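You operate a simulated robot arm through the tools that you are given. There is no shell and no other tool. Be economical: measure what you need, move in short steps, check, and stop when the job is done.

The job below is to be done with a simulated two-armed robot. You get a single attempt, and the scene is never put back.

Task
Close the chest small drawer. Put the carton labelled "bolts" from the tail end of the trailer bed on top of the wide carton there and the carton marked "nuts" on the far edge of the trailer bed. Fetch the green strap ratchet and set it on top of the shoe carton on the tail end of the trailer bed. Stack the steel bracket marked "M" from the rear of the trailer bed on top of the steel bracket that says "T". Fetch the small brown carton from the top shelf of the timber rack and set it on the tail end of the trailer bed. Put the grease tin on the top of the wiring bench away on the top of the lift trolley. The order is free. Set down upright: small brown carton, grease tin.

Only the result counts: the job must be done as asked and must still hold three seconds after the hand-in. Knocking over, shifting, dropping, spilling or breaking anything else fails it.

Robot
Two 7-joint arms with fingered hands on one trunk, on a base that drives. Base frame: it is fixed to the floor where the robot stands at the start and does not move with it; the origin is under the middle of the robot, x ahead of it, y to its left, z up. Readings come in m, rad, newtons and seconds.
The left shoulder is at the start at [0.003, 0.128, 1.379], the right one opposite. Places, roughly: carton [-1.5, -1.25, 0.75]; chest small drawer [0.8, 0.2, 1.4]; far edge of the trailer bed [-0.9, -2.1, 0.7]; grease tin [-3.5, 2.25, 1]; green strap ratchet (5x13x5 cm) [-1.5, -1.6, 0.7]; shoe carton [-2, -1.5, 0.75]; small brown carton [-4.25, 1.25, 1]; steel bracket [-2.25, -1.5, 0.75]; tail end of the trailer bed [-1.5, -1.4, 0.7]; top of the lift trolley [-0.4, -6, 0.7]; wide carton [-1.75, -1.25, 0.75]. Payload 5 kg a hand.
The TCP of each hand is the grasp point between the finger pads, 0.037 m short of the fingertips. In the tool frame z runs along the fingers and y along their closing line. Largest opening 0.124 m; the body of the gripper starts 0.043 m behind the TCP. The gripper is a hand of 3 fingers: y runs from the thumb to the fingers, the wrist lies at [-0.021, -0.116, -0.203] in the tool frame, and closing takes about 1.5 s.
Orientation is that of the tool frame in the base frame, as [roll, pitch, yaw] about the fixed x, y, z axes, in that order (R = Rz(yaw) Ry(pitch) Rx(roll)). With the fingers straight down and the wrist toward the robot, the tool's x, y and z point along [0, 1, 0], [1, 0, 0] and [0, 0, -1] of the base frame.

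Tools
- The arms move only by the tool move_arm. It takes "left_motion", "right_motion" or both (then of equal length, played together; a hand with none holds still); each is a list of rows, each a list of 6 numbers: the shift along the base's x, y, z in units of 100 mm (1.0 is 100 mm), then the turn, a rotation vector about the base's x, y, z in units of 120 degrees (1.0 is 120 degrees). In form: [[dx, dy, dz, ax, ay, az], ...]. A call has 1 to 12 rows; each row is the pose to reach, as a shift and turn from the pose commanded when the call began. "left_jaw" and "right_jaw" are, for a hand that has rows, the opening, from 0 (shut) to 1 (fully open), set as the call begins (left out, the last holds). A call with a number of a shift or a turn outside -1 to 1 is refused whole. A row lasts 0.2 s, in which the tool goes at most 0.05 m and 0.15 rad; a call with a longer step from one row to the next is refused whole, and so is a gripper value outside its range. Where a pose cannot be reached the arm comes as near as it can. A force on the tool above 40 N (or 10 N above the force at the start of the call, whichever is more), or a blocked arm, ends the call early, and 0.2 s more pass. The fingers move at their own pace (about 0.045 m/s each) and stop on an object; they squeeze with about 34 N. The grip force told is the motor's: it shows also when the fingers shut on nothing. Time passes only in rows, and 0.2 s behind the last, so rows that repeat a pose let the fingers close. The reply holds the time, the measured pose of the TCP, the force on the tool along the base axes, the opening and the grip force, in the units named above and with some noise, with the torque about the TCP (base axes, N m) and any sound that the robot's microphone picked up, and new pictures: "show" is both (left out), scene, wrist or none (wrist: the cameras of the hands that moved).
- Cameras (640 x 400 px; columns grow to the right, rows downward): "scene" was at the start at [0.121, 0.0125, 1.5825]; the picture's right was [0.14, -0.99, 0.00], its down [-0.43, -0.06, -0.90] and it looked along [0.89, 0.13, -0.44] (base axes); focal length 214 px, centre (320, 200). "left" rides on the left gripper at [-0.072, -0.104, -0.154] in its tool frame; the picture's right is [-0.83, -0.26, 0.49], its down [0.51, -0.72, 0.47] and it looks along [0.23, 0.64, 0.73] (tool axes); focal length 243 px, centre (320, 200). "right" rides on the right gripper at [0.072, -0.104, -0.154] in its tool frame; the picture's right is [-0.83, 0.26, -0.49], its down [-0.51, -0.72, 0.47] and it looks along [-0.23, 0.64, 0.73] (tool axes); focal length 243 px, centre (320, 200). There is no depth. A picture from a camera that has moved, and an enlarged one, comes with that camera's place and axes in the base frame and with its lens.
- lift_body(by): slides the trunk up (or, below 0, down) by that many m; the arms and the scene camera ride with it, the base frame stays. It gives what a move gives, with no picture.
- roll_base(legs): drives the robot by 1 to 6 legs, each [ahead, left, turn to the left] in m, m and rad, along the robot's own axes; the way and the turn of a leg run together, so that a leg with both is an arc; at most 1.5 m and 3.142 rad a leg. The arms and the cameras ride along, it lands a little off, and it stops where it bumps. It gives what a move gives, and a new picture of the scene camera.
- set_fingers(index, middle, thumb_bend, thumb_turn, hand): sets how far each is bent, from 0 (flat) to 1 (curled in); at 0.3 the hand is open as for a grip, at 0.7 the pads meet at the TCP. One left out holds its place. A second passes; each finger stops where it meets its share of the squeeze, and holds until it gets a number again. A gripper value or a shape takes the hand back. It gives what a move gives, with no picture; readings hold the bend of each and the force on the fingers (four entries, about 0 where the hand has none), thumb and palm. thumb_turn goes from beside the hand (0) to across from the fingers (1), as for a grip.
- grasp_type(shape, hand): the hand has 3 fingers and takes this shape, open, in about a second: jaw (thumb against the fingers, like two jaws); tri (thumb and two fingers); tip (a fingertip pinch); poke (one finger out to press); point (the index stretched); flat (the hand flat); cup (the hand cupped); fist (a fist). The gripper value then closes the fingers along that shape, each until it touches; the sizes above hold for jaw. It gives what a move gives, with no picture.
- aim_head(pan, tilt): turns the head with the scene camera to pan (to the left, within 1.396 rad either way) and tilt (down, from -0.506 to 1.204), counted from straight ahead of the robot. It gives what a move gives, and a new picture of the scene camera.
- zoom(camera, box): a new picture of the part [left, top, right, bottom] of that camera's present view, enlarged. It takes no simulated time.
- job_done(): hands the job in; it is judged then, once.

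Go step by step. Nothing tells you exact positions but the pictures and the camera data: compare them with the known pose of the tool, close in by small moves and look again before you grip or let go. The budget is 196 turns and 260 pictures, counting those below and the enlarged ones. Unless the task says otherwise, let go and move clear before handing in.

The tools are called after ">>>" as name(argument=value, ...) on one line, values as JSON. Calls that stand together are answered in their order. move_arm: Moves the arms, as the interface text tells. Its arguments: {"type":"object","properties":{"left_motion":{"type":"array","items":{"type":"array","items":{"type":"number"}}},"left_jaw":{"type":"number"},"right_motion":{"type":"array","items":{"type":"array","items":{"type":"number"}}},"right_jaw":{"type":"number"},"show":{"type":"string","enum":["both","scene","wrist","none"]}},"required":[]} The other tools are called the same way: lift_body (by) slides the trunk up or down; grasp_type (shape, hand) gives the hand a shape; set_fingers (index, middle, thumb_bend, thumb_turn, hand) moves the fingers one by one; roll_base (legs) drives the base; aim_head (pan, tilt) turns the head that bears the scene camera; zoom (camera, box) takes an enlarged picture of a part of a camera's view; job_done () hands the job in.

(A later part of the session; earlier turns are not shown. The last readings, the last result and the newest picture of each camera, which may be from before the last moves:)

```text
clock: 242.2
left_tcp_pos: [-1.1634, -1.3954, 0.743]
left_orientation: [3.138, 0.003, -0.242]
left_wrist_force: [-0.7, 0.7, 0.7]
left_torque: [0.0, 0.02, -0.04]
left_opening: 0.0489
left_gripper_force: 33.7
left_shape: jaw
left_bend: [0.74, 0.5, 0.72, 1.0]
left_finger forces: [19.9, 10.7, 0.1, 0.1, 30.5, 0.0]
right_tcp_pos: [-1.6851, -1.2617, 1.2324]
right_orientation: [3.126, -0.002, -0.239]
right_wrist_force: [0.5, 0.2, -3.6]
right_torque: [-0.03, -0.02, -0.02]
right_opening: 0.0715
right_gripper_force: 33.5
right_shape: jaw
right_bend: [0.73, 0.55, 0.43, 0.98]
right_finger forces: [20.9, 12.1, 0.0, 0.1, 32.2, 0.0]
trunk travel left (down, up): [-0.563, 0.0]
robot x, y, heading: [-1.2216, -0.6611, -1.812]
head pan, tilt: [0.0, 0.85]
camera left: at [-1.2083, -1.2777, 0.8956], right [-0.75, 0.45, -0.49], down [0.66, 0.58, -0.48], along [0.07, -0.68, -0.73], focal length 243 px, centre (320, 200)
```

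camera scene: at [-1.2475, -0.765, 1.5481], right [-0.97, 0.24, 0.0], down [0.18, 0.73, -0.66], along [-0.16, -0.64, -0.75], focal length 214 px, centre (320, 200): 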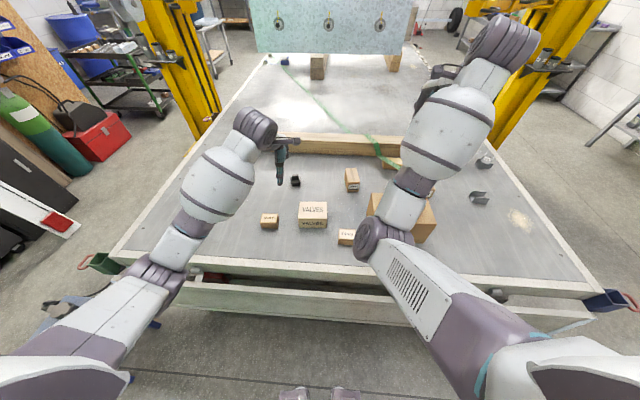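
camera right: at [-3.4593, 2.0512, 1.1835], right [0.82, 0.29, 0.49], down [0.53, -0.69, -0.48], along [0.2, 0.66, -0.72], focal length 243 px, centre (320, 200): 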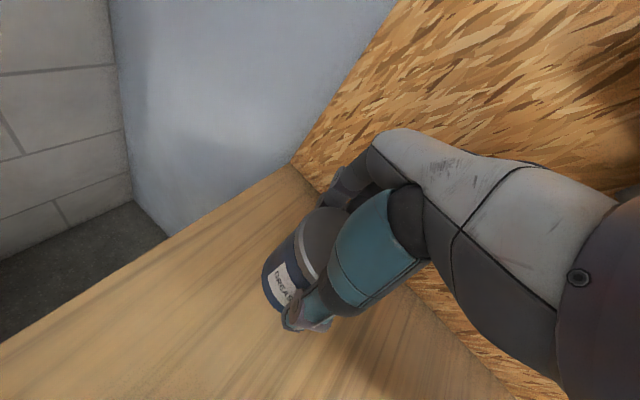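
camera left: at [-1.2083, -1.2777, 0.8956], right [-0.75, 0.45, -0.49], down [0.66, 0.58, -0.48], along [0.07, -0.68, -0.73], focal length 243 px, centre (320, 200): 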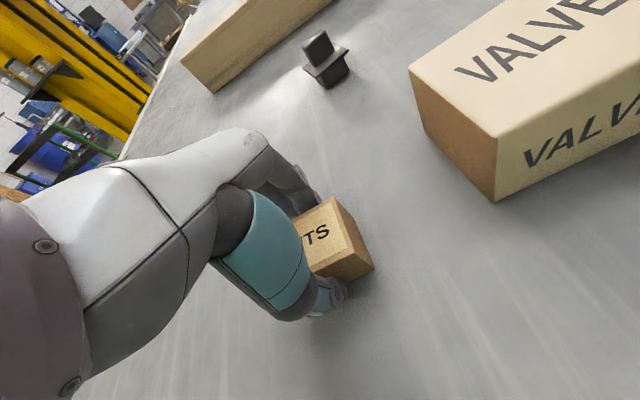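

NUTS is held. I lift it, back off and look along the trailer's left side.

>>> move_arm(left_motion=[[0, 0, 0.3, 0, 0, 0], [0, 0, 0.6, 0, 0, 0], [0, 0, 1, 0, 0, 0]], show="none")

>>> move_arm(left_motion=[[0, 0, 0.3, 0, 0, 0], [0, 0, 0.6, 0, 0, 0], [0, 0, 1, 0, 0, 0]], show="none")

>>> move_arm(left_motion=[[0, 0, 0.3, 0, 0, 0], [0, 0.3, 0.6, 0, 0, 0], [0, 0.6, 1, 0, 0, 0], [0.2, 1, 1, 0, 0, 0]], show="none")

>>> roll_base(legs=[[-0.4, 0, 0]])

>>> aim_head(pan=0.9, tilt=0.55)

```text
clock: 243.0
left_tcp_pos: [-1.164, -1.3972, 0.8445]
left_orientation: [3.14, 0.002, -0.239]
left_wrist_force: [0.6, -0.5, -2.0]
left_torque: [-0.01, 0.0, -0.01]
left_opening: 0.0492
left_gripper_force: 33.8
left_shape: jaw
left_bend: [0.74, 0.5, 0.72, 1.0]
left_finger forces: [19.9, 10.8, 0.0, 0.1, 30.7, 0.2]
right_tcp_pos: [-1.6856, -1.2611, 1.2324]
right_orientation: [3.122, -0.002, -0.239]
right_wrist_force: [-0.7, -0.8, -3.6]
right_torque: [-0.03, -0.02, 0.0]
right_opening: 0.0718
right_gripper_force: 33.3
right_shape: jaw
right_bend: [0.73, 0.55, 0.43, 0.98]
right_finger forces: [20.8, 12.2, 0.0, 0.0, 32.3, 0.0]
trunk travel left (down, up): [-0.563, 0.0]
robot x, y, heading: [-1.2221, -0.6619, -1.806]
head pan, tilt: [0.0, 0.85]
```

```text
clock: 243.8
left_tcp_pos: [-1.165, -1.3961, 0.9447]
left_orientation: [3.137, 0.004, -0.24]
left_wrist_force: [-0.2, 0.2, -2.1]
left_torque: [-0.02, -0.02, 0.02]
left_opening: 0.0492
left_gripper_force: 34.2
left_shape: jaw
left_bend: [0.74, 0.5, 0.72, 1.0]
left_finger forces: [19.8, 10.8, 0.0, 0.0, 30.7, 0.1]
right_tcp_pos: [-1.6853, -1.2619, 1.2316]
right_orientation: [3.126, -0.003, -0.239]
right_wrist_force: [0.1, 0.8, -3.8]
right_torque: [-0.03, 0.0, 0.0]
right_opening: 0.0717
right_gripper_force: 34.2
right_shape: jaw
right_bend: [0.73, 0.55, 0.43, 0.98]
right_finger forces: [20.8, 12.2, 0.1, 0.2, 32.1, 0.0]
trunk travel left (down, up): [-0.563, 0.0]
robot x, y, heading: [-1.2226, -0.6615, -1.814]
head pan, tilt: [0.0, 0.85]
```

```text
clock: 244.8
left_tcp_pos: [-1.1431, -1.295, 1.0452]
left_orientation: [3.138, 0.001, -0.241]
left_wrist_force: [0.1, -0.1, -2.7]
left_torque: [-0.03, 0.03, 0.02]
left_opening: 0.0489
left_gripper_force: 34.0
left_shape: jaw
left_bend: [0.74, 0.5, 0.72, 1.0]
left_finger forces: [20.1, 10.9, 0.1, 0.0, 31.1, 0.1]
right_tcp_pos: [-1.6836, -1.2598, 1.2319]
right_orientation: [3.122, 0.0, -0.24]
right_wrist_force: [0.5, 0.0, -3.1]
right_torque: [-0.03, -0.02, 0.0]
right_opening: 0.0715
right_gripper_force: 33.7
right_shape: jaw
right_bend: [0.73, 0.55, 0.43, 0.98]
right_finger forces: [20.9, 12.2, 0.0, 0.1, 32.3, 0.0]
trunk travel left (down, up): [-0.563, 0.0]
robot x, y, heading: [-1.2243, -0.664, -1.815]
head pan, tilt: [0.0, 0.85]
```

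```text
clock: 247.2
left_tcp_pos: [-1.0498, -0.9119, 1.0422]
left_orientation: [3.139, 0.005, -0.239]
left_wrist_force: [0.1, 1.1, -2.8]
left_torque: [0.03, 0.02, 0.07]
left_opening: 0.0492
left_gripper_force: 33.7
left_shape: jaw
left_bend: [0.74, 0.5, 0.72, 1.0]
left_finger forces: [20.2, 10.9, 0.0, 0.0, 31.0, 0.0]
right_tcp_pos: [-1.591, -0.8771, 1.2309]
right_orientation: [3.129, -0.001, -0.239]
right_wrist_force: [-1.1, 0.2, -3.9]
right_torque: [0.0, -0.01, 0.01]
right_opening: 0.0715
right_gripper_force: 34.8
right_shape: jaw
right_bend: [0.73, 0.55, 0.43, 0.98]
right_finger forces: [20.8, 12.3, 0.1, 0.1, 32.2, 0.1]
trunk travel left (down, up): [-0.563, 0.0]
robot x, y, heading: [-1.1295, -0.2776, -1.812]
head pan, tilt: [0.0, 0.85]
camera scene: at [-1.1509, -0.3821, 1.5479], right [-0.97, 0.24, 0.0], down [0.18, 0.73, -0.66], along [-0.16, -0.64, -0.75], focal length 214 px, centre (320, 200)
```

scene: 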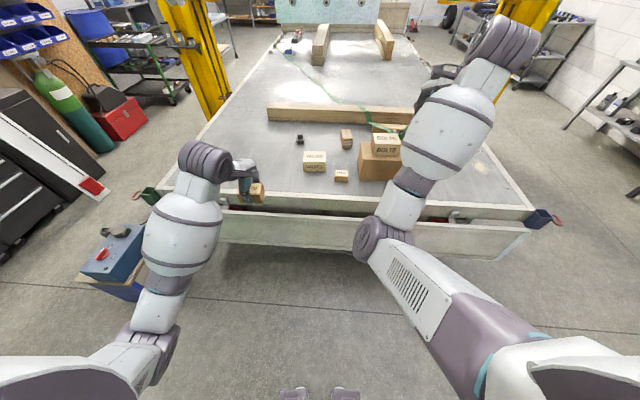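

```text
clock: 248.4
left_tcp_pos: [-1.0509, -0.9113, 1.0439]
left_orientation: [3.137, 0.003, -0.24]
left_wrist_force: [0.8, 0.3, -4.0]
left_torque: [0.04, 0.0, -0.01]
left_opening: 0.049
left_gripper_force: 33.8
left_shape: jaw
left_bend: [0.74, 0.5, 0.72, 1.0]
left_finger forces: [20.0, 11.0, 0.0, 0.0, 31.1, 0.1]
right_tcp_pos: [-1.5912, -0.8769, 1.2312]
right_orientation: [3.126, -0.001, -0.239]
right_wrist_force: [0.5, 0.8, -4.0]
right_torque: [0.01, 0.01, 0.04]
right_opening: 0.0716
right_gripper_force: 33.6
right_shape: jaw
right_bend: [0.73, 0.55, 0.43, 0.98]
right_finger forces: [20.9, 12.2, 0.0, 0.0, 32.1, 0.1]
trunk travel left (down, up): [-0.563, 0.0]
robot x, y, heading: [-1.1265, -0.2788, -1.811]
head pan, tilt: [0.901, 0.55]
camera scene: at [-1.0769, -0.3756, 1.5735], right [-0.79, -0.61, 0.0], down [-0.32, 0.41, -0.85], along [0.52, -0.67, -0.52], focal length 214 px, centre (320, 200)
```

scene: 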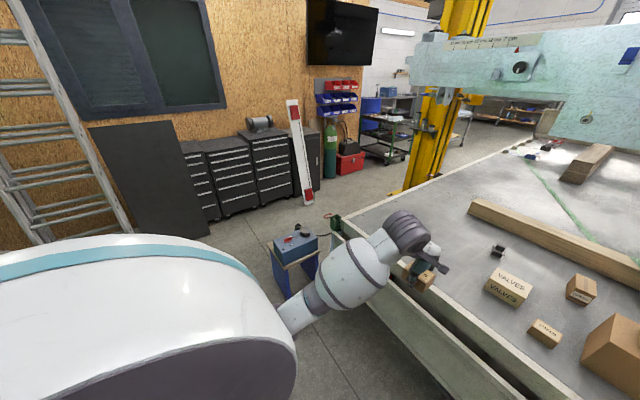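

The passage between the stand and the cabinets is wide enough. I slide left, then look down the passage.

>>> roll_base(legs=[[0, 1.5, 0], [0, 0.18, 0]])

>>> aim_head(pan=0, tilt=0.75)

```text
clock: 257.0
left_tcp_pos: [0.5654, -1.3235, 1.0434]
left_orientation: [3.138, 0.003, -0.256]
left_wrist_force: [-0.2, 0.0, -2.7]
left_torque: [-0.03, -0.04, -0.03]
left_opening: 0.0488
left_gripper_force: 34.1
left_shape: jaw
left_bend: [0.74, 0.5, 0.72, 1.0]
left_finger forces: [20.2, 10.9, 0.0, 0.0, 31.2, 0.0]
right_tcp_pos: [0.0246, -1.2808, 1.2307]
right_orientation: [3.125, -0.004, -0.255]
right_wrist_force: [-0.3, 1.3, -4.0]
right_torque: [-0.08, -0.05, -0.03]
right_opening: 0.0718
right_gripper_force: 34.6
right_shape: jaw
right_bend: [0.73, 0.55, 0.43, 0.98]
right_finger forces: [20.8, 12.2, 0.1, 0.1, 32.0, 0.0]
trunk travel left (down, up): [-0.563, 0.0]
robot x, y, heading: [0.5013, -0.6883, -1.825]
head pan, tilt: [0.901, 0.55]
camera scene: at [0.5448, -0.7871, 1.5737], right [-0.8, -0.6, 0.0], down [-0.31, 0.42, -0.85], along [0.51, -0.68, -0.52], focal length 214 px, centre (320, 200)
```

scene: 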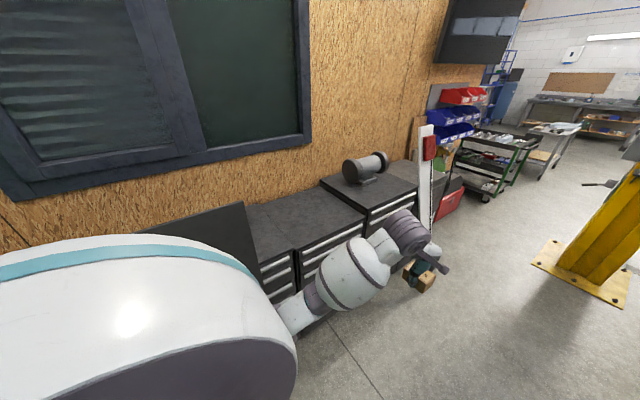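

```text
clock: 258.2
left_tcp_pos: [0.5678, -1.3229, 1.0428]
left_orientation: [3.137, 0.004, -0.255]
left_wrist_force: [-0.6, 0.4, -2.8]
left_torque: [0.0, -0.02, -0.01]
left_opening: 0.0491
left_gripper_force: 34.3
left_shape: jaw
left_bend: [0.74, 0.5, 0.72, 1.0]
left_finger forces: [20.2, 10.9, 0.0, 0.0, 31.0, 0.0]
right_tcp_pos: [0.0266, -1.2815, 1.2315]
right_orientation: [3.127, -0.001, -0.254]
right_wrist_force: [-0.5, -0.3, -3.7]
right_torque: [-0.07, 0.0, 0.03]
right_opening: 0.0716
right_gripper_force: 34.1
right_shape: jaw
right_bend: [0.73, 0.55, 0.43, 0.98]
right_finger forces: [20.8, 12.2, 0.1, 0.0, 32.0, 0.0]
trunk travel left (down, up): [-0.563, 0.0]
robot x, y, heading: [0.4997, -0.6886, -1.828]
head pan, tilt: [0.0, 0.75]
camera scene: at [0.4731, -0.7964, 1.5561], right [-0.97, 0.25, 0.0], down [0.17, 0.66, -0.73], along [-0.18, -0.71, -0.68], focal length 214 px, centre (320, 200)
```

scene: 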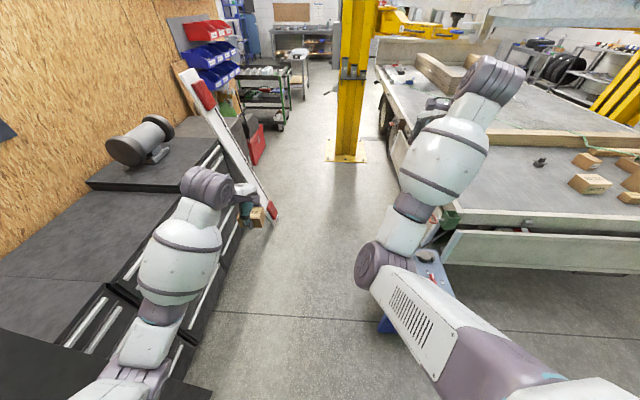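

I drive down the passage beside the trailer, then turn right to face the bed.

>>> roll_base(legs=[[1.25, 0, 0], [0, -0.18, 0]])

>>> roll_base(legs=[[0, 0, -1.57]])

```text
clock: 265.6
left_tcp_pos: [0.0778, -2.4842, 1.0421]
left_orientation: [3.137, 0.006, -0.259]
left_wrist_force: [0.2, -0.2, -3.1]
left_torque: [-0.02, 0.03, 0.0]
left_opening: 0.049
left_gripper_force: 33.8
left_shape: jaw
left_bend: [0.74, 0.5, 0.72, 1.0]
left_finger forces: [20.1, 10.9, 0.0, 0.0, 31.1, 0.1]
right_tcp_pos: [-0.4621, -2.4393, 1.232]
right_orientation: [3.126, 0.002, -0.257]
right_wrist_force: [0.8, 0.0, -3.4]
right_torque: [0.01, 0.04, -0.02]
right_opening: 0.0717
right_gripper_force: 34.0
right_shape: jaw
right_bend: [0.73, 0.55, 0.43, 0.98]
right_finger forces: [20.8, 12.3, 0.2, 0.1, 32.1, 0.1]
trunk travel left (down, up): [-0.563, 0.0]
robot x, y, heading: [0.009, -1.8477, -1.832]
head pan, tilt: [0.0, 0.75]
camera scene: at [-0.0133, -1.9558, 1.5561], right [-0.97, 0.26, 0.0], down [0.17, 0.66, -0.73], along [-0.19, -0.71, -0.68], focal length 214 px, centre (320, 200)
```

scene: 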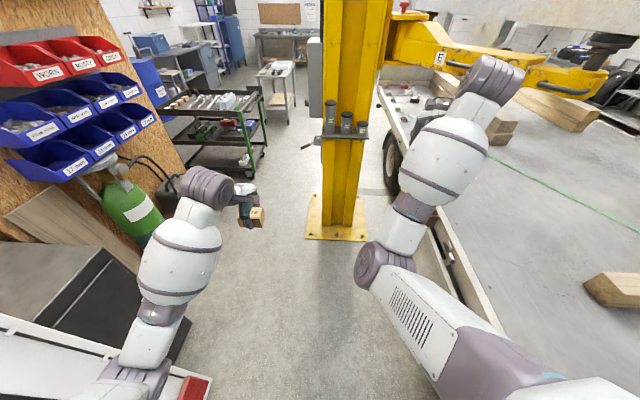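

```text
clock: 268.1
left_tcp_pos: [-0.2054, -2.4495, 1.0455]
left_orientation: [3.13, 0.014, -0.727]
left_wrist_force: [0.1, 0.4, -3.1]
left_torque: [-0.09, 0.02, 0.03]
left_opening: 0.049
left_gripper_force: 34.7
left_shape: jaw
left_bend: [0.74, 0.5, 0.72, 1.0]
left_finger forces: [19.9, 10.7, 0.1, 0.0, 30.8, 0.0]
right_tcp_pos: [-0.6484, -2.1831, 1.2274]
right_orientation: [3.141, 0.004, -0.685]
right_wrist_force: [0.7, -0.3, -4.1]
right_torque: [-0.02, -0.01, 0.01]
right_opening: 0.0716
right_gripper_force: 34.0
right_shape: jaw
right_bend: [0.73, 0.55, 0.43, 0.98]
right_finger forces: [21.4, 12.2, 0.1, 0.0, 32.6, 0.0]
trunk travel left (down, up): [-0.563, 0.0]
robot x, y, heading: [0.0124, -1.8489, -2.291]
head pan, tilt: [0.0, 0.75]
stopped in leg 1: the robot was blocked; the commanded pose is now the measured one
camera scene: at [-0.0448, -1.9355, 1.5572], right [-0.75, 0.66, 0.01], down [0.45, 0.51, -0.73], along [-0.49, -0.54, -0.68], focal length 214 px, centre (320, 200)
```

scene: 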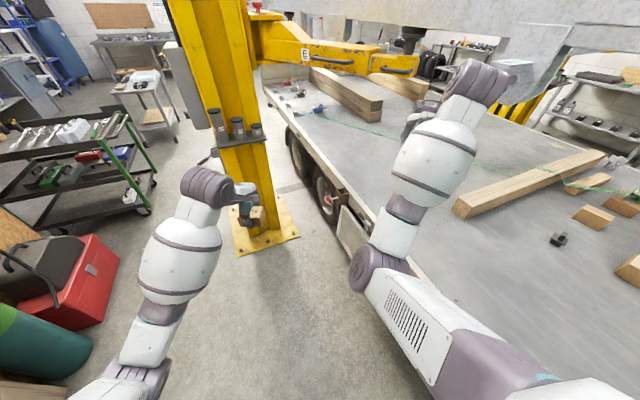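

The turn was blocked, likely the left elbow at the leaning barrier. I turn back a little and look to the left.

>>> roll_base(legs=[[0, 0, 0.12]])

>>> aim_head(pan=1.2, tilt=0.6)

```text
clock: 269.1
left_tcp_pos: [-0.1467, -2.4653, 1.0426]
left_orientation: [3.137, -0.001, -0.613]
left_wrist_force: [-0.5, 0.0, -3.1]
left_torque: [-0.05, -0.07, 0.01]
left_opening: 0.0492
left_gripper_force: 33.9
left_shape: jaw
left_bend: [0.74, 0.5, 0.72, 1.0]
left_finger forces: [20.1, 10.8, 0.1, 0.0, 30.8, 0.1]
right_tcp_pos: [-0.6263, -2.2453, 1.2231]
right_orientation: [3.139, -0.004, -0.585]
right_wrist_force: [-1.0, 1.0, -4.5]
right_torque: [-0.06, -0.05, 0.0]
right_opening: 0.0714
right_gripper_force: 34.4
right_shape: jaw
right_bend: [0.73, 0.55, 0.43, 0.98]
right_finger forces: [21.3, 12.2, 0.0, 0.0, 32.5, 0.0]
trunk travel left (down, up): [-0.563, 0.0]
robot x, y, heading: [0.012, -1.8459, -2.184]
head pan, tilt: [0.0, 0.75]
camera scene: at [-0.0522, -1.9357, 1.5563], right [-0.82, 0.58, 0.0], down [0.39, 0.56, -0.73], along [-0.42, -0.6, -0.68], focal length 214 px, centre (320, 200)
```

scene: 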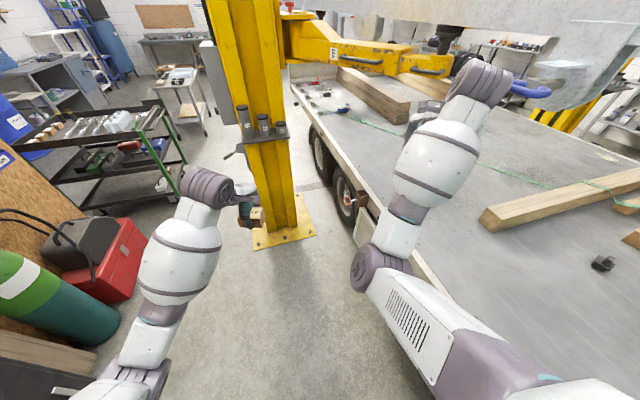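

```text
clock: 270.4
left_tcp_pos: [-0.146, -2.4669, 1.0425]
left_orientation: [3.138, 0.003, -0.612]
left_wrist_force: [0.3, 0.1, -3.8]
left_torque: [0.02, -0.01, -0.04]
left_opening: 0.0489
left_gripper_force: 34.2
left_shape: jaw
left_bend: [0.74, 0.5, 0.72, 1.0]
left_finger forces: [20.0, 10.8, 0.0, 0.0, 30.7, 0.0]
right_tcp_pos: [-0.6225, -2.2484, 1.2223]
right_orientation: [3.141, -0.004, -0.585]
right_wrist_force: [0.1, -0.1, -3.6]
right_torque: [-0.01, -0.01, -0.02]
right_opening: 0.0716
right_gripper_force: 34.1
right_shape: jaw
right_bend: [0.73, 0.55, 0.43, 0.98]
right_finger forces: [21.4, 12.2, 0.0, 0.0, 32.4, 0.1]
trunk travel left (down, up): [-0.563, 0.0]
robot x, y, heading: [0.0113, -1.8496, -2.178]
head pan, tilt: [1.201, 0.6]
camera scene: at [0.0475, -1.9449, 1.569], right [-0.83, -0.55, 0.0], down [-0.31, 0.47, -0.82], along [0.46, -0.69, -0.57], focal length 214 px, centre (320, 200)
```

scene: 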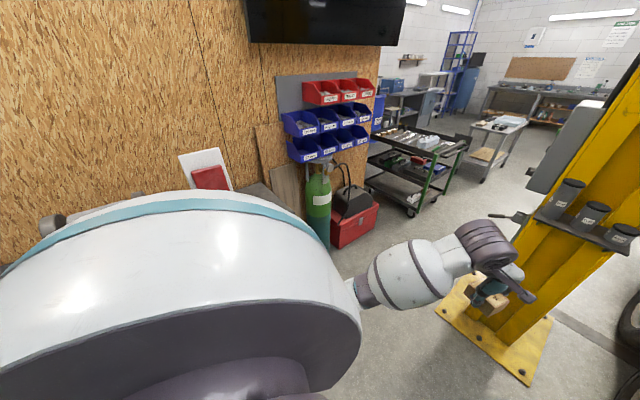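

The barrier is untouched; it was the right arm that met something overhead above the bed. I lower both hands and look to the right.

>>> move_arm(right_motion=[[0, 0, -0.3, 0, 0, 0], [0, 0, -0.6, 0, 0, 0], [0, 0, -1, 0, 0, 0]], left_motion=[[0, 0, -0.2, 0, 0, 0], [0, 0, -0.4, 0, 0, 0], [0, 0, -0.5, 0, 0, 0]], show="none")

>>> move_arm(right_motion=[[0, 0, -0.3, 0, 0, 0], [0, 0, -0.6, 0, 0, 0], [0, 0, -1, 0, 0, 0]], show="none")

>>> aim_head(pan=-0.5, tilt=0.3)

```text
clock: 271.2
left_tcp_pos: [-0.148, -2.4668, 0.9928]
left_orientation: [3.14, 0.002, -0.613]
left_wrist_force: [-0.6, 0.3, -3.0]
left_torque: [0.03, 0.02, 0.0]
left_opening: 0.049
left_gripper_force: 34.1
left_shape: jaw
left_bend: [0.74, 0.5, 0.72, 1.0]
left_finger forces: [19.9, 10.7, 0.1, 0.1, 30.6, 0.1]
right_tcp_pos: [-0.622, -2.2492, 1.1204]
right_orientation: [3.141, -0.003, -0.585]
right_wrist_force: [-1.3, 0.2, -3.7]
right_torque: [-0.05, -0.01, 0.02]
right_opening: 0.0714
right_gripper_force: 34.0
right_shape: jaw
right_bend: [0.73, 0.55, 0.43, 0.98]
right_finger forces: [21.1, 12.2, 0.0, 0.0, 32.1, 0.0]
trunk travel left (down, up): [-0.563, 0.0]
robot x, y, heading: [0.006, -1.8483, -2.183]
head pan, tilt: [1.201, 0.6]
```

```text
clock: 272.1
left_tcp_pos: [-0.1476, -2.4666, 0.9926]
left_orientation: [3.141, 0.002, -0.611]
left_wrist_force: [-0.1, 0.3, -3.3]
left_torque: [-0.03, -0.02, -0.01]
left_opening: 0.0492
left_gripper_force: 34.1
left_shape: jaw
left_bend: [0.74, 0.5, 0.72, 1.0]
left_finger forces: [19.9, 10.7, 0.0, 0.0, 30.6, 0.1]
right_tcp_pos: [-0.6243, -2.2474, 1.0215]
right_orientation: [-3.141, -0.003, -0.584]
right_wrist_force: [-0.8, -0.3, -3.7]
right_torque: [-0.03, 0.02, 0.03]
right_opening: 0.0716
right_gripper_force: 34.1
right_shape: jaw
right_bend: [0.73, 0.55, 0.43, 0.98]
right_finger forces: [21.1, 12.2, 0.1, 0.1, 31.9, 0.1]
trunk travel left (down, up): [-0.563, 0.0]
robot x, y, heading: [0.0134, -1.8503, -2.183]
head pan, tilt: [1.201, 0.6]
```

```text
clock: 273.8
left_tcp_pos: [-0.1457, -2.4668, 0.9927]
left_orientation: [3.139, 0.004, -0.613]
left_wrist_force: [0.2, -0.5, -2.5]
left_torque: [-0.01, -0.02, -0.01]
left_opening: 0.0489
left_gripper_force: 33.6
left_shape: jaw
left_bend: [0.74, 0.5, 0.72, 1.0]
left_finger forces: [19.9, 10.6, 0.0, 0.0, 30.7, 0.0]
right_tcp_pos: [-0.6235, -2.2472, 1.0227]
right_orientation: [3.141, -0.004, -0.586]
right_wrist_force: [0.4, 0.8, -3.3]
right_torque: [-0.06, 0.05, -0.01]
right_opening: 0.0714
right_gripper_force: 34.2
right_shape: jaw
right_bend: [0.73, 0.55, 0.43, 0.98]
right_finger forces: [21.1, 12.1, 0.1, 0.1, 32.0, 0.0]
trunk travel left (down, up): [-0.563, 0.0]
robot x, y, heading: [0.0129, -1.8451, -2.184]
head pan, tilt: [-0.499, 0.3]
camera scene: at [-0.0852, -1.9125, 1.5964], right [-0.44, 0.9, 0.0], down [0.27, 0.13, -0.96], along [-0.86, -0.42, -0.3], focal length 214 px, centre (320, 200)
```

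scene: 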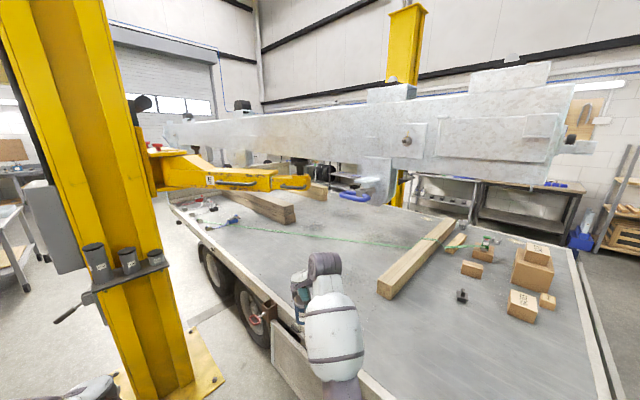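

>>> aim_head(pan=-1.2, tilt=0.45)

```text
clock: 274.9
left_tcp_pos: [-0.1462, -2.4672, 0.9923]
left_orientation: [3.139, 0.002, -0.613]
left_wrist_force: [0.1, -0.2, -2.7]
left_torque: [0.04, 0.03, -0.01]
left_opening: 0.0489
left_gripper_force: 34.5
left_shape: jaw
left_bend: [0.74, 0.5, 0.72, 1.0]
left_finger forces: [19.9, 10.7, 0.1, 0.0, 30.7, 0.0]
right_tcp_pos: [-0.6233, -2.249, 1.0221]
right_orientation: [3.142, -0.002, -0.584]
right_wrist_force: [0.2, 0.4, -3.8]
right_torque: [-0.03, 0.03, 0.04]
right_opening: 0.0715
right_gripper_force: 33.8
right_shape: jaw
right_bend: [0.73, 0.55, 0.43, 0.98]
right_finger forces: [21.1, 12.1, 0.0, 0.0, 32.0, 0.1]
trunk travel left (down, up): [-0.563, 0.0]
robot x, y, heading: [0.0121, -1.8493, -2.186]
head pan, tilt: [-1.201, 0.45]
camera scene: at [-0.0907, -1.8491, 1.5826], right [0.24, 0.97, 0.0], down [0.42, -0.1, -0.9], along [-0.87, 0.22, -0.44], focal length 214 px, centre (320, 200)
```

scene: 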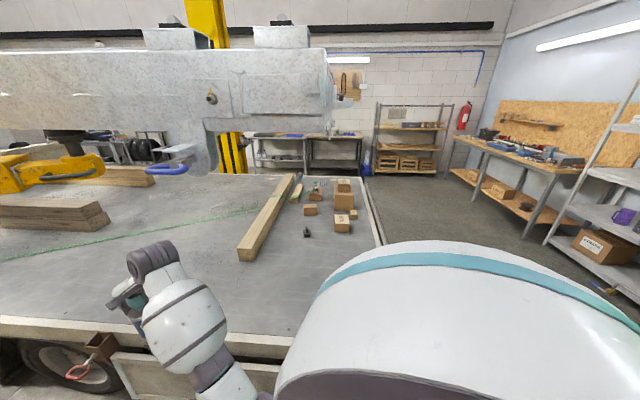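

Nothing visible is near; I retry the turn in small steps with the hands low now.

>>> roll_base(legs=[[0, 0, -0.3]])

```text
clock: 276.2
left_tcp_pos: [-0.3223, -2.392, 0.9938]
left_orientation: [3.137, 0.004, -0.912]
left_wrist_force: [-0.2, 0.1, -4.0]
left_torque: [0.03, -0.02, 0.01]
left_opening: 0.0489
left_gripper_force: 34.3
left_shape: jaw
left_bend: [0.74, 0.5, 0.72, 1.0]
left_finger forces: [19.8, 10.6, 0.0, 0.1, 30.4, 0.1]
right_tcp_pos: [-0.7123, -2.0427, 1.0223]
right_orientation: [3.141, -0.001, -0.885]
right_wrist_force: [0.2, 1.1, -3.3]
right_torque: [-0.03, 0.0, 0.01]
right_opening: 0.0714
right_gripper_force: 33.8
right_shape: jaw
right_bend: [0.73, 0.55, 0.43, 0.98]
right_finger forces: [20.8, 12.0, 0.0, 0.0, 31.6, 0.0]
trunk travel left (down, up): [-0.563, 0.0]
robot x, y, heading: [0.0107, -1.8476, -2.486]
head pan, tilt: [-1.201, 0.45]
camera scene: at [-0.0858, -1.8183, 1.5826], right [0.52, 0.86, 0.0], down [0.37, -0.22, -0.9], along [-0.77, 0.47, -0.44], focal length 214 px, centre (320, 200)
```

scene: 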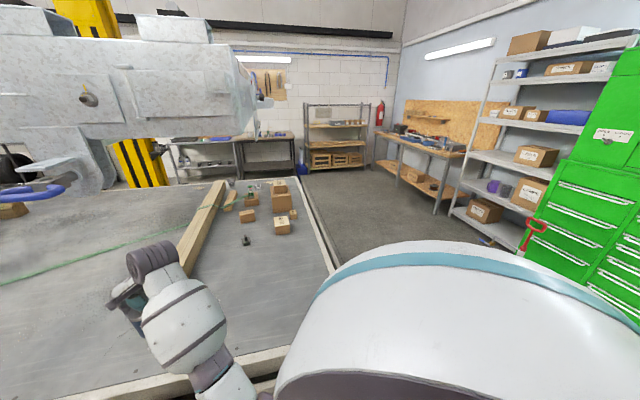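

The turn works with the hands low, so it was the hanging beam. I go on turning to face the bed and move 0.15 m closer.

>>> roll_base(legs=[[0, 0, -0.6], [0.15, 0, 0]])

>>> aim_head(pan=0.15, tilt=0.8)

```text
clock: 279.2
left_tcp_pos: [-0.7196, -2.1159, 0.9938]
left_orientation: [3.136, 0.005, -1.514]
left_wrist_force: [0.6, 0.3, -2.5]
left_torque: [0.0, 0.05, 0.0]
left_opening: 0.0491
left_gripper_force: 33.8
left_shape: jaw
left_bend: [0.74, 0.5, 0.72, 1.0]
left_finger forces: [19.8, 10.7, 0.0, 0.0, 30.4, 0.0]
right_tcp_pos: [-0.8422, -1.6065, 1.0232]
right_orientation: [3.14, -0.004, -1.489]
right_wrist_force: [-0.1, 0.6, -2.7]
right_torque: [-0.03, 0.06, 0.01]
right_opening: 0.0713
right_gripper_force: 34.1
right_shape: jaw
right_bend: [0.73, 0.55, 0.43, 0.98]
right_finger forces: [20.5, 12.0, 0.0, 0.0, 31.3, 0.0]
trunk travel left (down, up): [-0.563, 0.0]
robot x, y, heading: [-0.1346, -1.8604, -3.09]
head pan, tilt: [-1.201, 0.45]
camera scene: at [-0.1975, -1.7744, 1.5827], right [0.91, 0.41, 0.0], down [0.18, -0.4, -0.9], along [-0.37, 0.82, -0.43], focal length 214 px, centre (320, 200)
```

scene: 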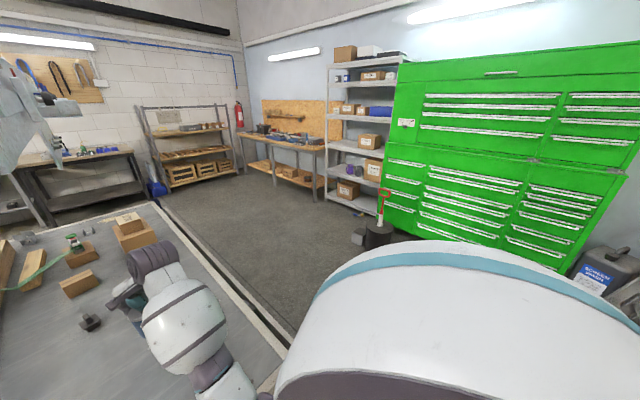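

```text
clock: 280.8
left_tcp_pos: [-0.7215, -2.1162, 0.9932]
left_orientation: [3.137, 0.004, -1.515]
left_wrist_force: [0.1, -0.3, -2.5]
left_torque: [-0.01, 0.03, 0.03]
left_opening: 0.0488
left_gripper_force: 34.3
left_shape: jaw
left_bend: [0.74, 0.5, 0.72, 1.0]
left_finger forces: [19.8, 10.7, 0.0, 0.0, 30.5, 0.0]
right_tcp_pos: [-0.8466, -1.6049, 1.023]
right_orientation: [3.141, -0.004, -1.489]
right_wrist_force: [-0.1, -0.5, -2.9]
right_torque: [-0.02, 0.04, 0.0]
right_opening: 0.0716
right_gripper_force: 34.8
right_shape: jaw
right_bend: [0.73, 0.55, 0.43, 0.98]
right_finger forces: [20.6, 12.0, 0.1, 0.0, 31.2, 0.1]
trunk travel left (down, up): [-0.563, 0.0]
robot x, y, heading: [-0.1365, -1.8553, -3.087]
head pan, tilt: [0.15, 0.799]
camera scene: at [-0.2418, -1.8745, 1.5521], right [-0.2, 0.98, 0.0], down [0.7, 0.15, -0.7], along [-0.68, -0.14, -0.72], focal length 214 px, centre (320, 200)
```

scene: 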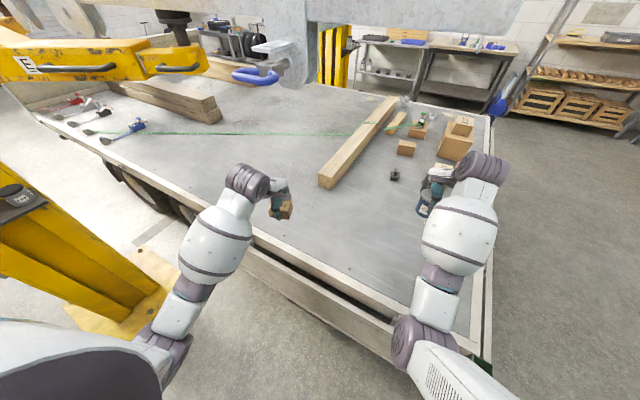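

The spot near [-0.87,-2.1] between the side rim and the timber end is free. I carry NUTS there and lower it.

>>> move_arm(left_motion=[[-0.3, 0, 0, 0, 0, 0], [-0.6, 0, -0.1, 0, 0, 0], [-1, 0.05, -0.3, 0, 0, 0]], show="none")

>>> move_arm(left_motion=[[-0.25, 0, -0.3, 0, 0, 0], [-0.5, 0.05, -0.6, 0, 0, 0], [-0.5, 0.05, -0.9, 0, 0, 0], [-0.5, 0.05, -1, 0, 0, 0]], show="none")

>>> move_arm(left_motion=[[0, 0, -0.3, 0, 0, 0], [0, 0, -0.6, 0, 0, 0], [0, 0, -0.75, 0, 0, 0], [0, 0, -0.75, 0, 0, 0]], show="wrist")

>>> zoom(camera="scene", box=[220, 140, 420, 290])

```text
clock: 281.6
left_tcp_pos: [-0.8234, -2.1106, 0.9606]
left_orientation: [3.139, 0.002, -1.517]
left_wrist_force: [-0.1, 0.4, -2.5]
left_torque: [0.02, -0.02, 0.01]
left_opening: 0.0492
left_gripper_force: 34.0
left_shape: jaw
left_bend: [0.74, 0.5, 0.72, 1.0]
left_finger forces: [20.0, 10.8, 0.0, 0.1, 30.7, 0.1]
right_tcp_pos: [-0.8467, -1.6055, 1.0204]
right_orientation: [-3.141, -0.003, -1.49]
right_wrist_force: [-0.2, 0.4, -4.7]
right_torque: [0.0, 0.01, -0.03]
right_opening: 0.0712
right_gripper_force: 33.7
right_shape: jaw
right_bend: [0.73, 0.55, 0.43, 0.98]
right_finger forces: [20.6, 11.9, 0.0, 0.0, 31.3, 0.0]
trunk travel left (down, up): [-0.563, 0.0]
robot x, y, heading: [-0.1375, -1.8576, -3.091]
head pan, tilt: [0.15, 0.799]
```

```text
clock: 282.6
left_tcp_pos: [-0.8729, -2.1065, 0.8623]
left_orientation: [3.139, 0.003, -1.516]
left_wrist_force: [-0.1, 0.0, -3.3]
left_torque: [-0.01, -0.03, -0.01]
left_opening: 0.0488
left_gripper_force: 34.0
left_shape: jaw
left_bend: [0.74, 0.5, 0.72, 1.0]
left_finger forces: [19.9, 10.7, 0.0, 0.0, 30.7, 0.1]
right_tcp_pos: [-0.8458, -1.605, 1.0229]
right_orientation: [3.141, -0.003, -1.487]
right_wrist_force: [-0.3, 0.9, -4.2]
right_torque: [-0.01, 0.04, -0.05]
right_opening: 0.0713
right_gripper_force: 34.8
right_shape: jaw
right_bend: [0.73, 0.55, 0.43, 0.98]
right_finger forces: [20.7, 12.0, 0.1, 0.1, 31.2, 0.0]
trunk travel left (down, up): [-0.563, 0.0]
robot x, y, heading: [-0.1399, -1.8537, -3.085]
head pan, tilt: [0.15, 0.799]
```

```text
clock: 283.6
left_tcp_pos: [-0.8708, -2.1054, 0.788]
left_orientation: [3.139, 0.004, -1.516]
left_wrist_force: [1.1, 0.7, -3.1]
left_torque: [0.03, -0.01, -0.03]
left_opening: 0.049
left_gripper_force: 34.1
left_shape: jaw
left_bend: [0.74, 0.5, 0.72, 1.0]
left_finger forces: [19.9, 10.5, 0.0, 0.0, 30.6, 0.0]
right_tcp_pos: [-0.8456, -1.6044, 1.0227]
right_orientation: [-3.141, -0.004, -1.488]
right_wrist_force: [0.3, 0.4, -3.9]
right_torque: [0.03, 0.03, 0.0]
right_opening: 0.0712
right_gripper_force: 34.1
right_shape: jaw
right_bend: [0.73, 0.55, 0.43, 0.98]
right_finger forces: [20.4, 12.0, 0.0, 0.0, 31.1, 0.0]
trunk travel left (down, up): [-0.563, 0.0]
robot x, y, heading: [-0.1405, -1.8575, -3.09]
head pan, tilt: [0.15, 0.799]
camera left: at [-0.7705, -2.0285, 0.9403], right [0.21, 0.84, -0.49], down [0.75, -0.46, -0.48], along [-0.63, -0.27, -0.73], focal length 243 px, centre (320, 200)
```

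left: 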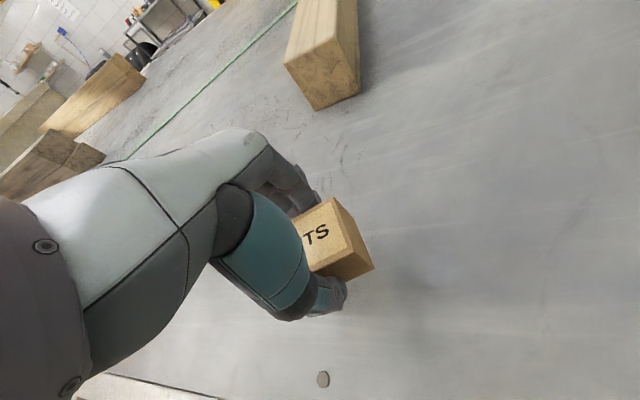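

```text
2.67 times, centred on (320, 215) of scene
camera zoom: at [-0.2416, -1.8747, 1.5522], right [-0.2, 0.98, 0.0], down [0.7, 0.15, -0.7], along [-0.68, -0.14, -0.72], focal length 572 px, centre (320, 160)
```

zoom: 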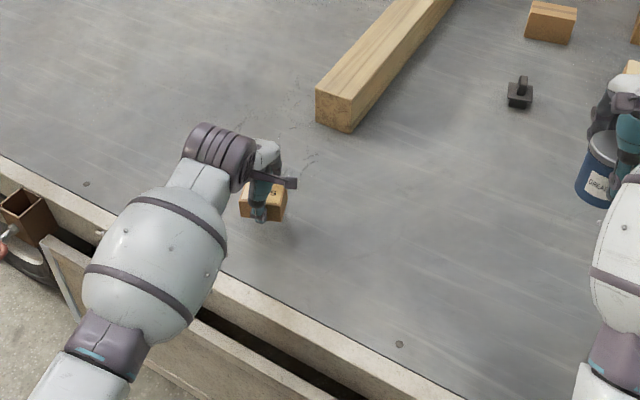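

>>> move_arm(left_motion=[[0, 0, -0.2, 0, 0, 0], [0, 0, -0.32, 0, 0, 0], [0, 0, -0.38, 0, 0, 0], [0, 0, -0.42, 0, 0, 0], [0, 0, -0.45, 0, 0, 0]], show="none")

```text
clock: 284.8
left_tcp_pos: [-0.8714, -2.105, 0.7438]
left_orientation: [3.137, 0.004, -1.515]
left_wrist_force: [-0.4, 0.9, 0.5]
left_torque: [0.02, 0.05, 0.0]
left_opening: 0.0487
left_gripper_force: 33.4
left_shape: jaw
left_bend: [0.74, 0.5, 0.72, 1.0]
left_finger forces: [20.4, 11.3, 0.0, 0.0, 31.0, 0.0]
right_tcp_pos: [-0.8451, -1.6047, 1.0229]
right_orientation: [-3.141, -0.003, -1.488]
right_wrist_force: [0.3, -1.1, -4.3]
right_torque: [0.0, 0.03, 0.05]
right_opening: 0.0714
right_gripper_force: 34.4
right_shape: jaw
right_bend: [0.73, 0.55, 0.43, 0.98]
right_finger forces: [20.5, 11.9, 0.1, 0.0, 31.2, 0.0]
trunk travel left (down, up): [-0.563, 0.0]
robot x, y, heading: [-0.1367, -1.8588, -3.091]
head pan, tilt: [0.15, 0.799]
```

NUTS touches the bed with its weight just taken. I open and rise.

>>> move_arm(left_motion=[[0, 0, 0, 0, 0, 0], [0, 0, 0, 0, 0, 0], [0, 0, 0, 0, 0, 0], [0, 0, 0, 0, 0, 0], [0, 0, 0, 0, 0, 0], [0, 0, 0, 0, 0, 0], [0, 0, 0, 0, 0, 0], [0, 0, 0.15, 0, 0, 0], [0, 0, 0.4, 0, 0, 0], [0, 0, 0.7, 0, 0, 0], [0, 0, 1, 0, 0, 0]], left_jaw=1, show="none")

>>> move_arm(left_motion=[[0.2, 0, 0.3, 0, 0, 0], [0.6, 0, 0.6, 0, 0, 0], [1, 0, 0.9, 0, 0, 0]], show="scene")

```text
clock: 287.1
left_tcp_pos: [-0.8706, -2.1054, 0.8426]
left_orientation: [3.137, 0.002, -1.515]
left_wrist_force: [0.1, 0.0, 0.4]
left_torque: [-0.01, 0.05, -0.01]
left_opening: 0.1236
left_gripper_force: 0.0
left_shape: jaw
left_bend: [0.3, 0.3, 0.3, 0.98]
left_finger forces: [0.0, 0.0, 0.0, 0.0, 0.0, 0.0]
right_tcp_pos: [-0.8449, -1.6058, 1.0233]
right_orientation: [3.139, -0.004, -1.487]
right_wrist_force: [-0.5, 0.2, -3.2]
right_torque: [-0.04, 0.02, 0.04]
right_opening: 0.0717
right_gripper_force: 34.0
right_shape: jaw
right_bend: [0.73, 0.55, 0.43, 0.98]
right_finger forces: [20.6, 12.0, 0.0, 0.0, 31.2, 0.0]
trunk travel left (down, up): [-0.563, 0.0]
robot x, y, heading: [-0.1393, -1.8543, -3.091]
head pan, tilt: [0.15, 0.799]
```

```text
clock: 287.9
left_tcp_pos: [-0.7696, -2.1059, 0.9337]
left_orientation: [3.137, 0.004, -1.514]
left_wrist_force: [1.5, -0.5, -0.2]
left_torque: [0.01, 0.0, 0.04]
left_opening: 0.1235
left_gripper_force: 0.0
left_shape: jaw
left_bend: [0.3, 0.3, 0.3, 0.98]
left_finger forces: [0.0, 0.1, 0.1, 0.0, 0.0, 0.0]
right_tcp_pos: [-0.8441, -1.604, 1.0227]
right_orientation: [3.14, -0.002, -1.488]
right_wrist_force: [0.1, -0.2, -4.2]
right_torque: [0.02, 0.06, -0.01]
right_opening: 0.0713
right_gripper_force: 34.0
right_shape: jaw
right_bend: [0.73, 0.55, 0.43, 0.98]
right_finger forces: [20.5, 12.0, 0.0, 0.0, 31.2, 0.0]
trunk travel left (down, up): [-0.563, 0.0]
robot x, y, heading: [-0.1373, -1.8555, -3.085]
head pan, tilt: [0.15, 0.799]
camera scene: at [-0.2397, -1.8747, 1.5523], right [-0.2, 0.98, 0.0], down [0.7, 0.15, -0.7], along [-0.68, -0.14, -0.72], focal length 214 px, centre (320, 200)
```

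scene: 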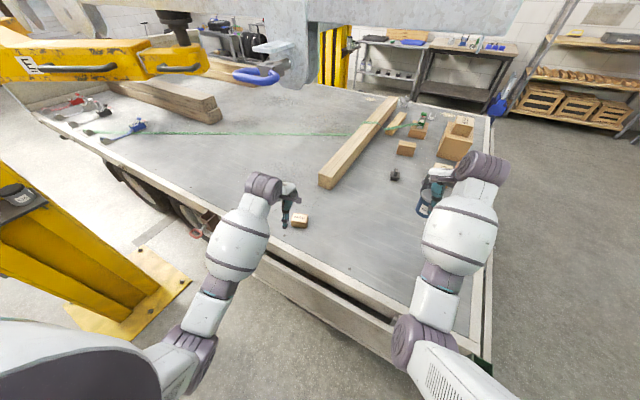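

NUTS stands in place. Now the tin goes to the lift trolley: I back off, turn left down the passage and look ahead.

>>> roll_base(legs=[[-0.15, 0, 0], [0, 0, 1.26]])

>>> aim_head(pan=0.1, tilt=0.4)

```text
clock: 292.4
left_tcp_pos: [0.0549, -2.5267, 0.9327]
left_orientation: [3.139, 0.004, -0.255]
left_wrist_force: [-0.1, 0.1, -0.2]
left_torque: [-0.02, -0.01, -0.02]
left_opening: 0.1236
left_gripper_force: 0.0
left_shape: jaw
left_bend: [0.3, 0.3, 0.3, 0.98]
left_finger forces: [0.1, 0.0, 0.0, 0.0, 0.0, 0.0]
right_tcp_pos: [-0.4447, -2.4424, 1.0224]
right_orientation: [3.142, -0.004, -0.231]
right_wrist_force: [-0.7, -0.2, -4.1]
right_torque: [-0.06, -0.01, 0.03]
right_opening: 0.0712
right_gripper_force: 34.0
right_shape: jaw
right_bend: [0.73, 0.55, 0.43, 0.98]
right_finger forces: [20.2, 11.6, 0.0, 0.0, 30.3, 0.1]
trunk travel left (down, up): [-0.563, 0.0]
robot x, y, heading: [0.0137, -1.8479, -1.83]
head pan, tilt: [0.15, 0.799]
camera scene: at [-0.0008, -1.9551, 1.5521], right [-0.99, 0.11, 0.0], down [0.08, 0.71, -0.7], along [-0.07, -0.69, -0.72], focal length 214 px, centre (320, 200)
```

scene: 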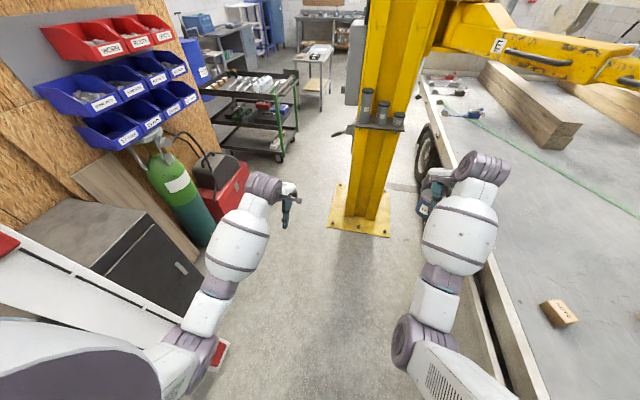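

```text
clock: 293.3
left_tcp_pos: [0.0546, -2.527, 0.931]
left_orientation: [3.139, 0.004, -0.257]
left_wrist_force: [-0.2, -0.7, -0.2]
left_torque: [0.03, -0.01, -0.01]
left_opening: 0.1237
left_gripper_force: 0.0
left_shape: jaw
left_bend: [0.3, 0.3, 0.3, 0.98]
left_finger forces: [0.0, 0.0, 0.1, 0.1, 0.0, 0.0]
right_tcp_pos: [-0.4447, -2.4432, 1.0227]
right_orientation: [-3.141, -0.004, -0.231]
right_wrist_force: [0.8, 0.1, -2.7]
right_torque: [-0.03, -0.01, -0.01]
right_opening: 0.071
right_gripper_force: 33.6
right_shape: jaw
right_bend: [0.73, 0.55, 0.43, 0.98]
right_finger forces: [20.3, 11.6, 0.0, 0.0, 30.3, 0.0]
trunk travel left (down, up): [-0.563, 0.0]
robot x, y, heading: [0.0132, -1.8495, -1.83]
head pan, tilt: [0.099, 0.4]
camera scene: at [-0.0066, -1.9665, 1.5872], right [-0.99, 0.16, 0.0], down [0.06, 0.39, -0.92], along [-0.15, -0.91, -0.39], focal length 214 px, centre (320, 200)
```

scene: 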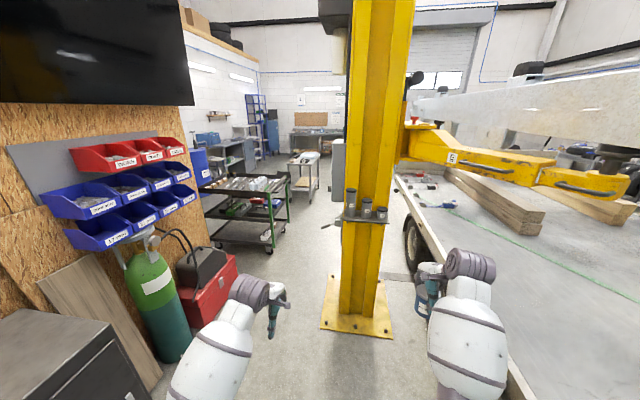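

I see the lift trolley straight down the passage past the post, near [-0.4,-6.1]. I bring the right hand inward and drive through between post and toolbox.

>>> move_arm(right_motion=[[0.3, -0.05, 0, 0, 0, 0], [0.6, -0.1, 0, 0, 0, 0], [1, -0.2, 0.1, 0, 0, 0]], show="none")

>>> roll_base(legs=[[0, 0, 0.4], [0.7, 0, 0]])

```text
clock: 294.1
left_tcp_pos: [0.0574, -2.5275, 0.932]
left_orientation: [3.14, 0.005, -0.256]
left_wrist_force: [1.2, -0.4, 0.7]
left_torque: [0.01, 0.0, -0.05]
left_opening: 0.1238
left_gripper_force: 0.0
left_shape: jaw
left_bend: [0.3, 0.3, 0.3, 0.98]
left_finger forces: [0.0, 0.1, 0.0, 0.0, 0.1, 0.0]
right_tcp_pos: [-0.3431, -2.4644, 1.0324]
right_orientation: [3.14, -0.002, -0.233]
right_wrist_force: [1.1, 0.2, -3.6]
right_torque: [-0.04, 0.02, 0.0]
right_opening: 0.0712
right_gripper_force: 33.7
right_shape: jaw
right_bend: [0.73, 0.55, 0.43, 0.98]
right_finger forces: [20.1, 11.6, 0.1, 0.0, 30.3, 0.0]
trunk travel left (down, up): [-0.563, 0.0]
robot x, y, heading: [0.0133, -1.8504, -1.831]
head pan, tilt: [0.099, 0.4]
```

```text
clock: 299.2
left_tcp_pos: [0.4137, -3.1493, 0.9336]
left_orientation: [3.137, 0.005, 0.142]
left_wrist_force: [-0.7, 0.6, 0.3]
left_torque: [-0.01, -0.01, 0.0]
left_opening: 0.1237
left_gripper_force: 0.0
left_shape: jaw
left_bend: [0.3, 0.3, 0.3, 0.98]
left_finger forces: [0.0, 0.1, 0.0, 0.1, 0.0, 0.0]
right_tcp_pos: [0.021, -3.2446, 1.0318]
right_orientation: [3.141, -0.003, 0.17]
right_wrist_force: [0.1, 0.5, -4.7]
right_torque: [-0.06, -0.01, 0.0]
right_opening: 0.0711
right_gripper_force: 33.6
right_shape: jaw
right_bend: [0.73, 0.55, 0.43, 0.98]
right_finger forces: [20.1, 11.5, 0.1, 0.1, 30.2, 0.1]
trunk travel left (down, up): [-0.563, 0.0]
robot x, y, heading: [0.105, -2.5401, -1.43]
head pan, tilt: [0.099, 0.4]
camera scene: at [0.1399, -2.6568, 1.5873], right [-0.97, -0.24, 0.0], down [-0.09, 0.38, -0.92], along [0.22, -0.89, -0.39], focal length 214 px, centre (320, 200)
```

scene: 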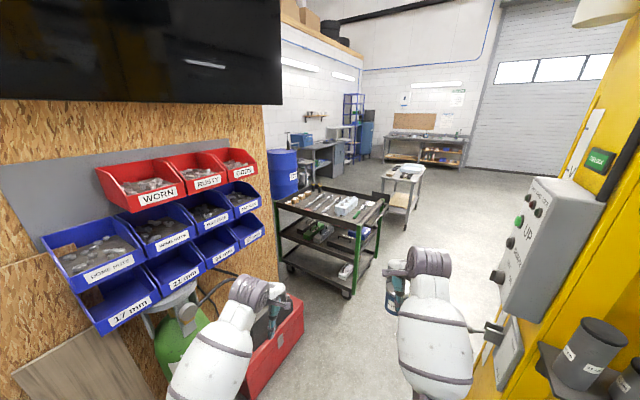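

>>> roll_base(legs=[[0, 0.1, 0], [0.6, 0, 0], [0, 0, -0.32]])

```text
clock: 303.4
left_tcp_pos: [0.5455, -3.6971, 0.9505]
left_orientation: [3.11, 0.001, 0.106]
left_wrist_force: [0.5, 0.6, 0.1]
left_torque: [0.0, -0.04, 0.0]
left_opening: 0.1238
left_gripper_force: 0.1
left_shape: jaw
left_bend: [0.3, 0.3, 0.3, 0.97]
left_finger forces: [0.1, 0.0, 0.0, 0.0, 0.1, 0.1]
right_tcp_pos: [0.1794, -3.7985, 1.0477]
right_orientation: [3.118, -0.015, 0.166]
right_wrist_force: [0.5, 1.1, -1.9]
right_torque: [-0.09, -0.01, 0.03]
right_opening: 0.071
right_gripper_force: 34.2
right_shape: jaw
right_bend: [0.73, 0.55, 0.43, 0.98]
right_finger forces: [20.3, 11.7, 0.0, 0.0, 31.0, 0.0]
trunk travel left (down, up): [-0.563, 0.0]
robot x, y, heading: [0.287, -3.1119, -1.427]
head pan, tilt: [0.099, 0.4]
stopped in leg 2: the robot was blocked; the commanded pose is now the measured one
camera scene: at [0.2899, -3.1992, 1.5902], right [-0.97, -0.24, -0.01], down [-0.08, 0.36, -0.93], along [0.22, -0.9, -0.37], focal length 214 px, centre (320, 200)
```

scene: 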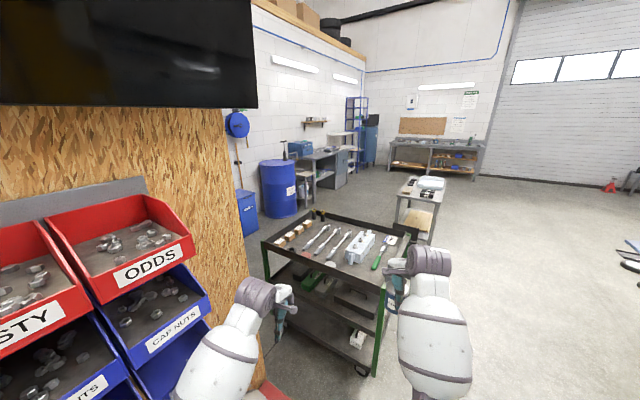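

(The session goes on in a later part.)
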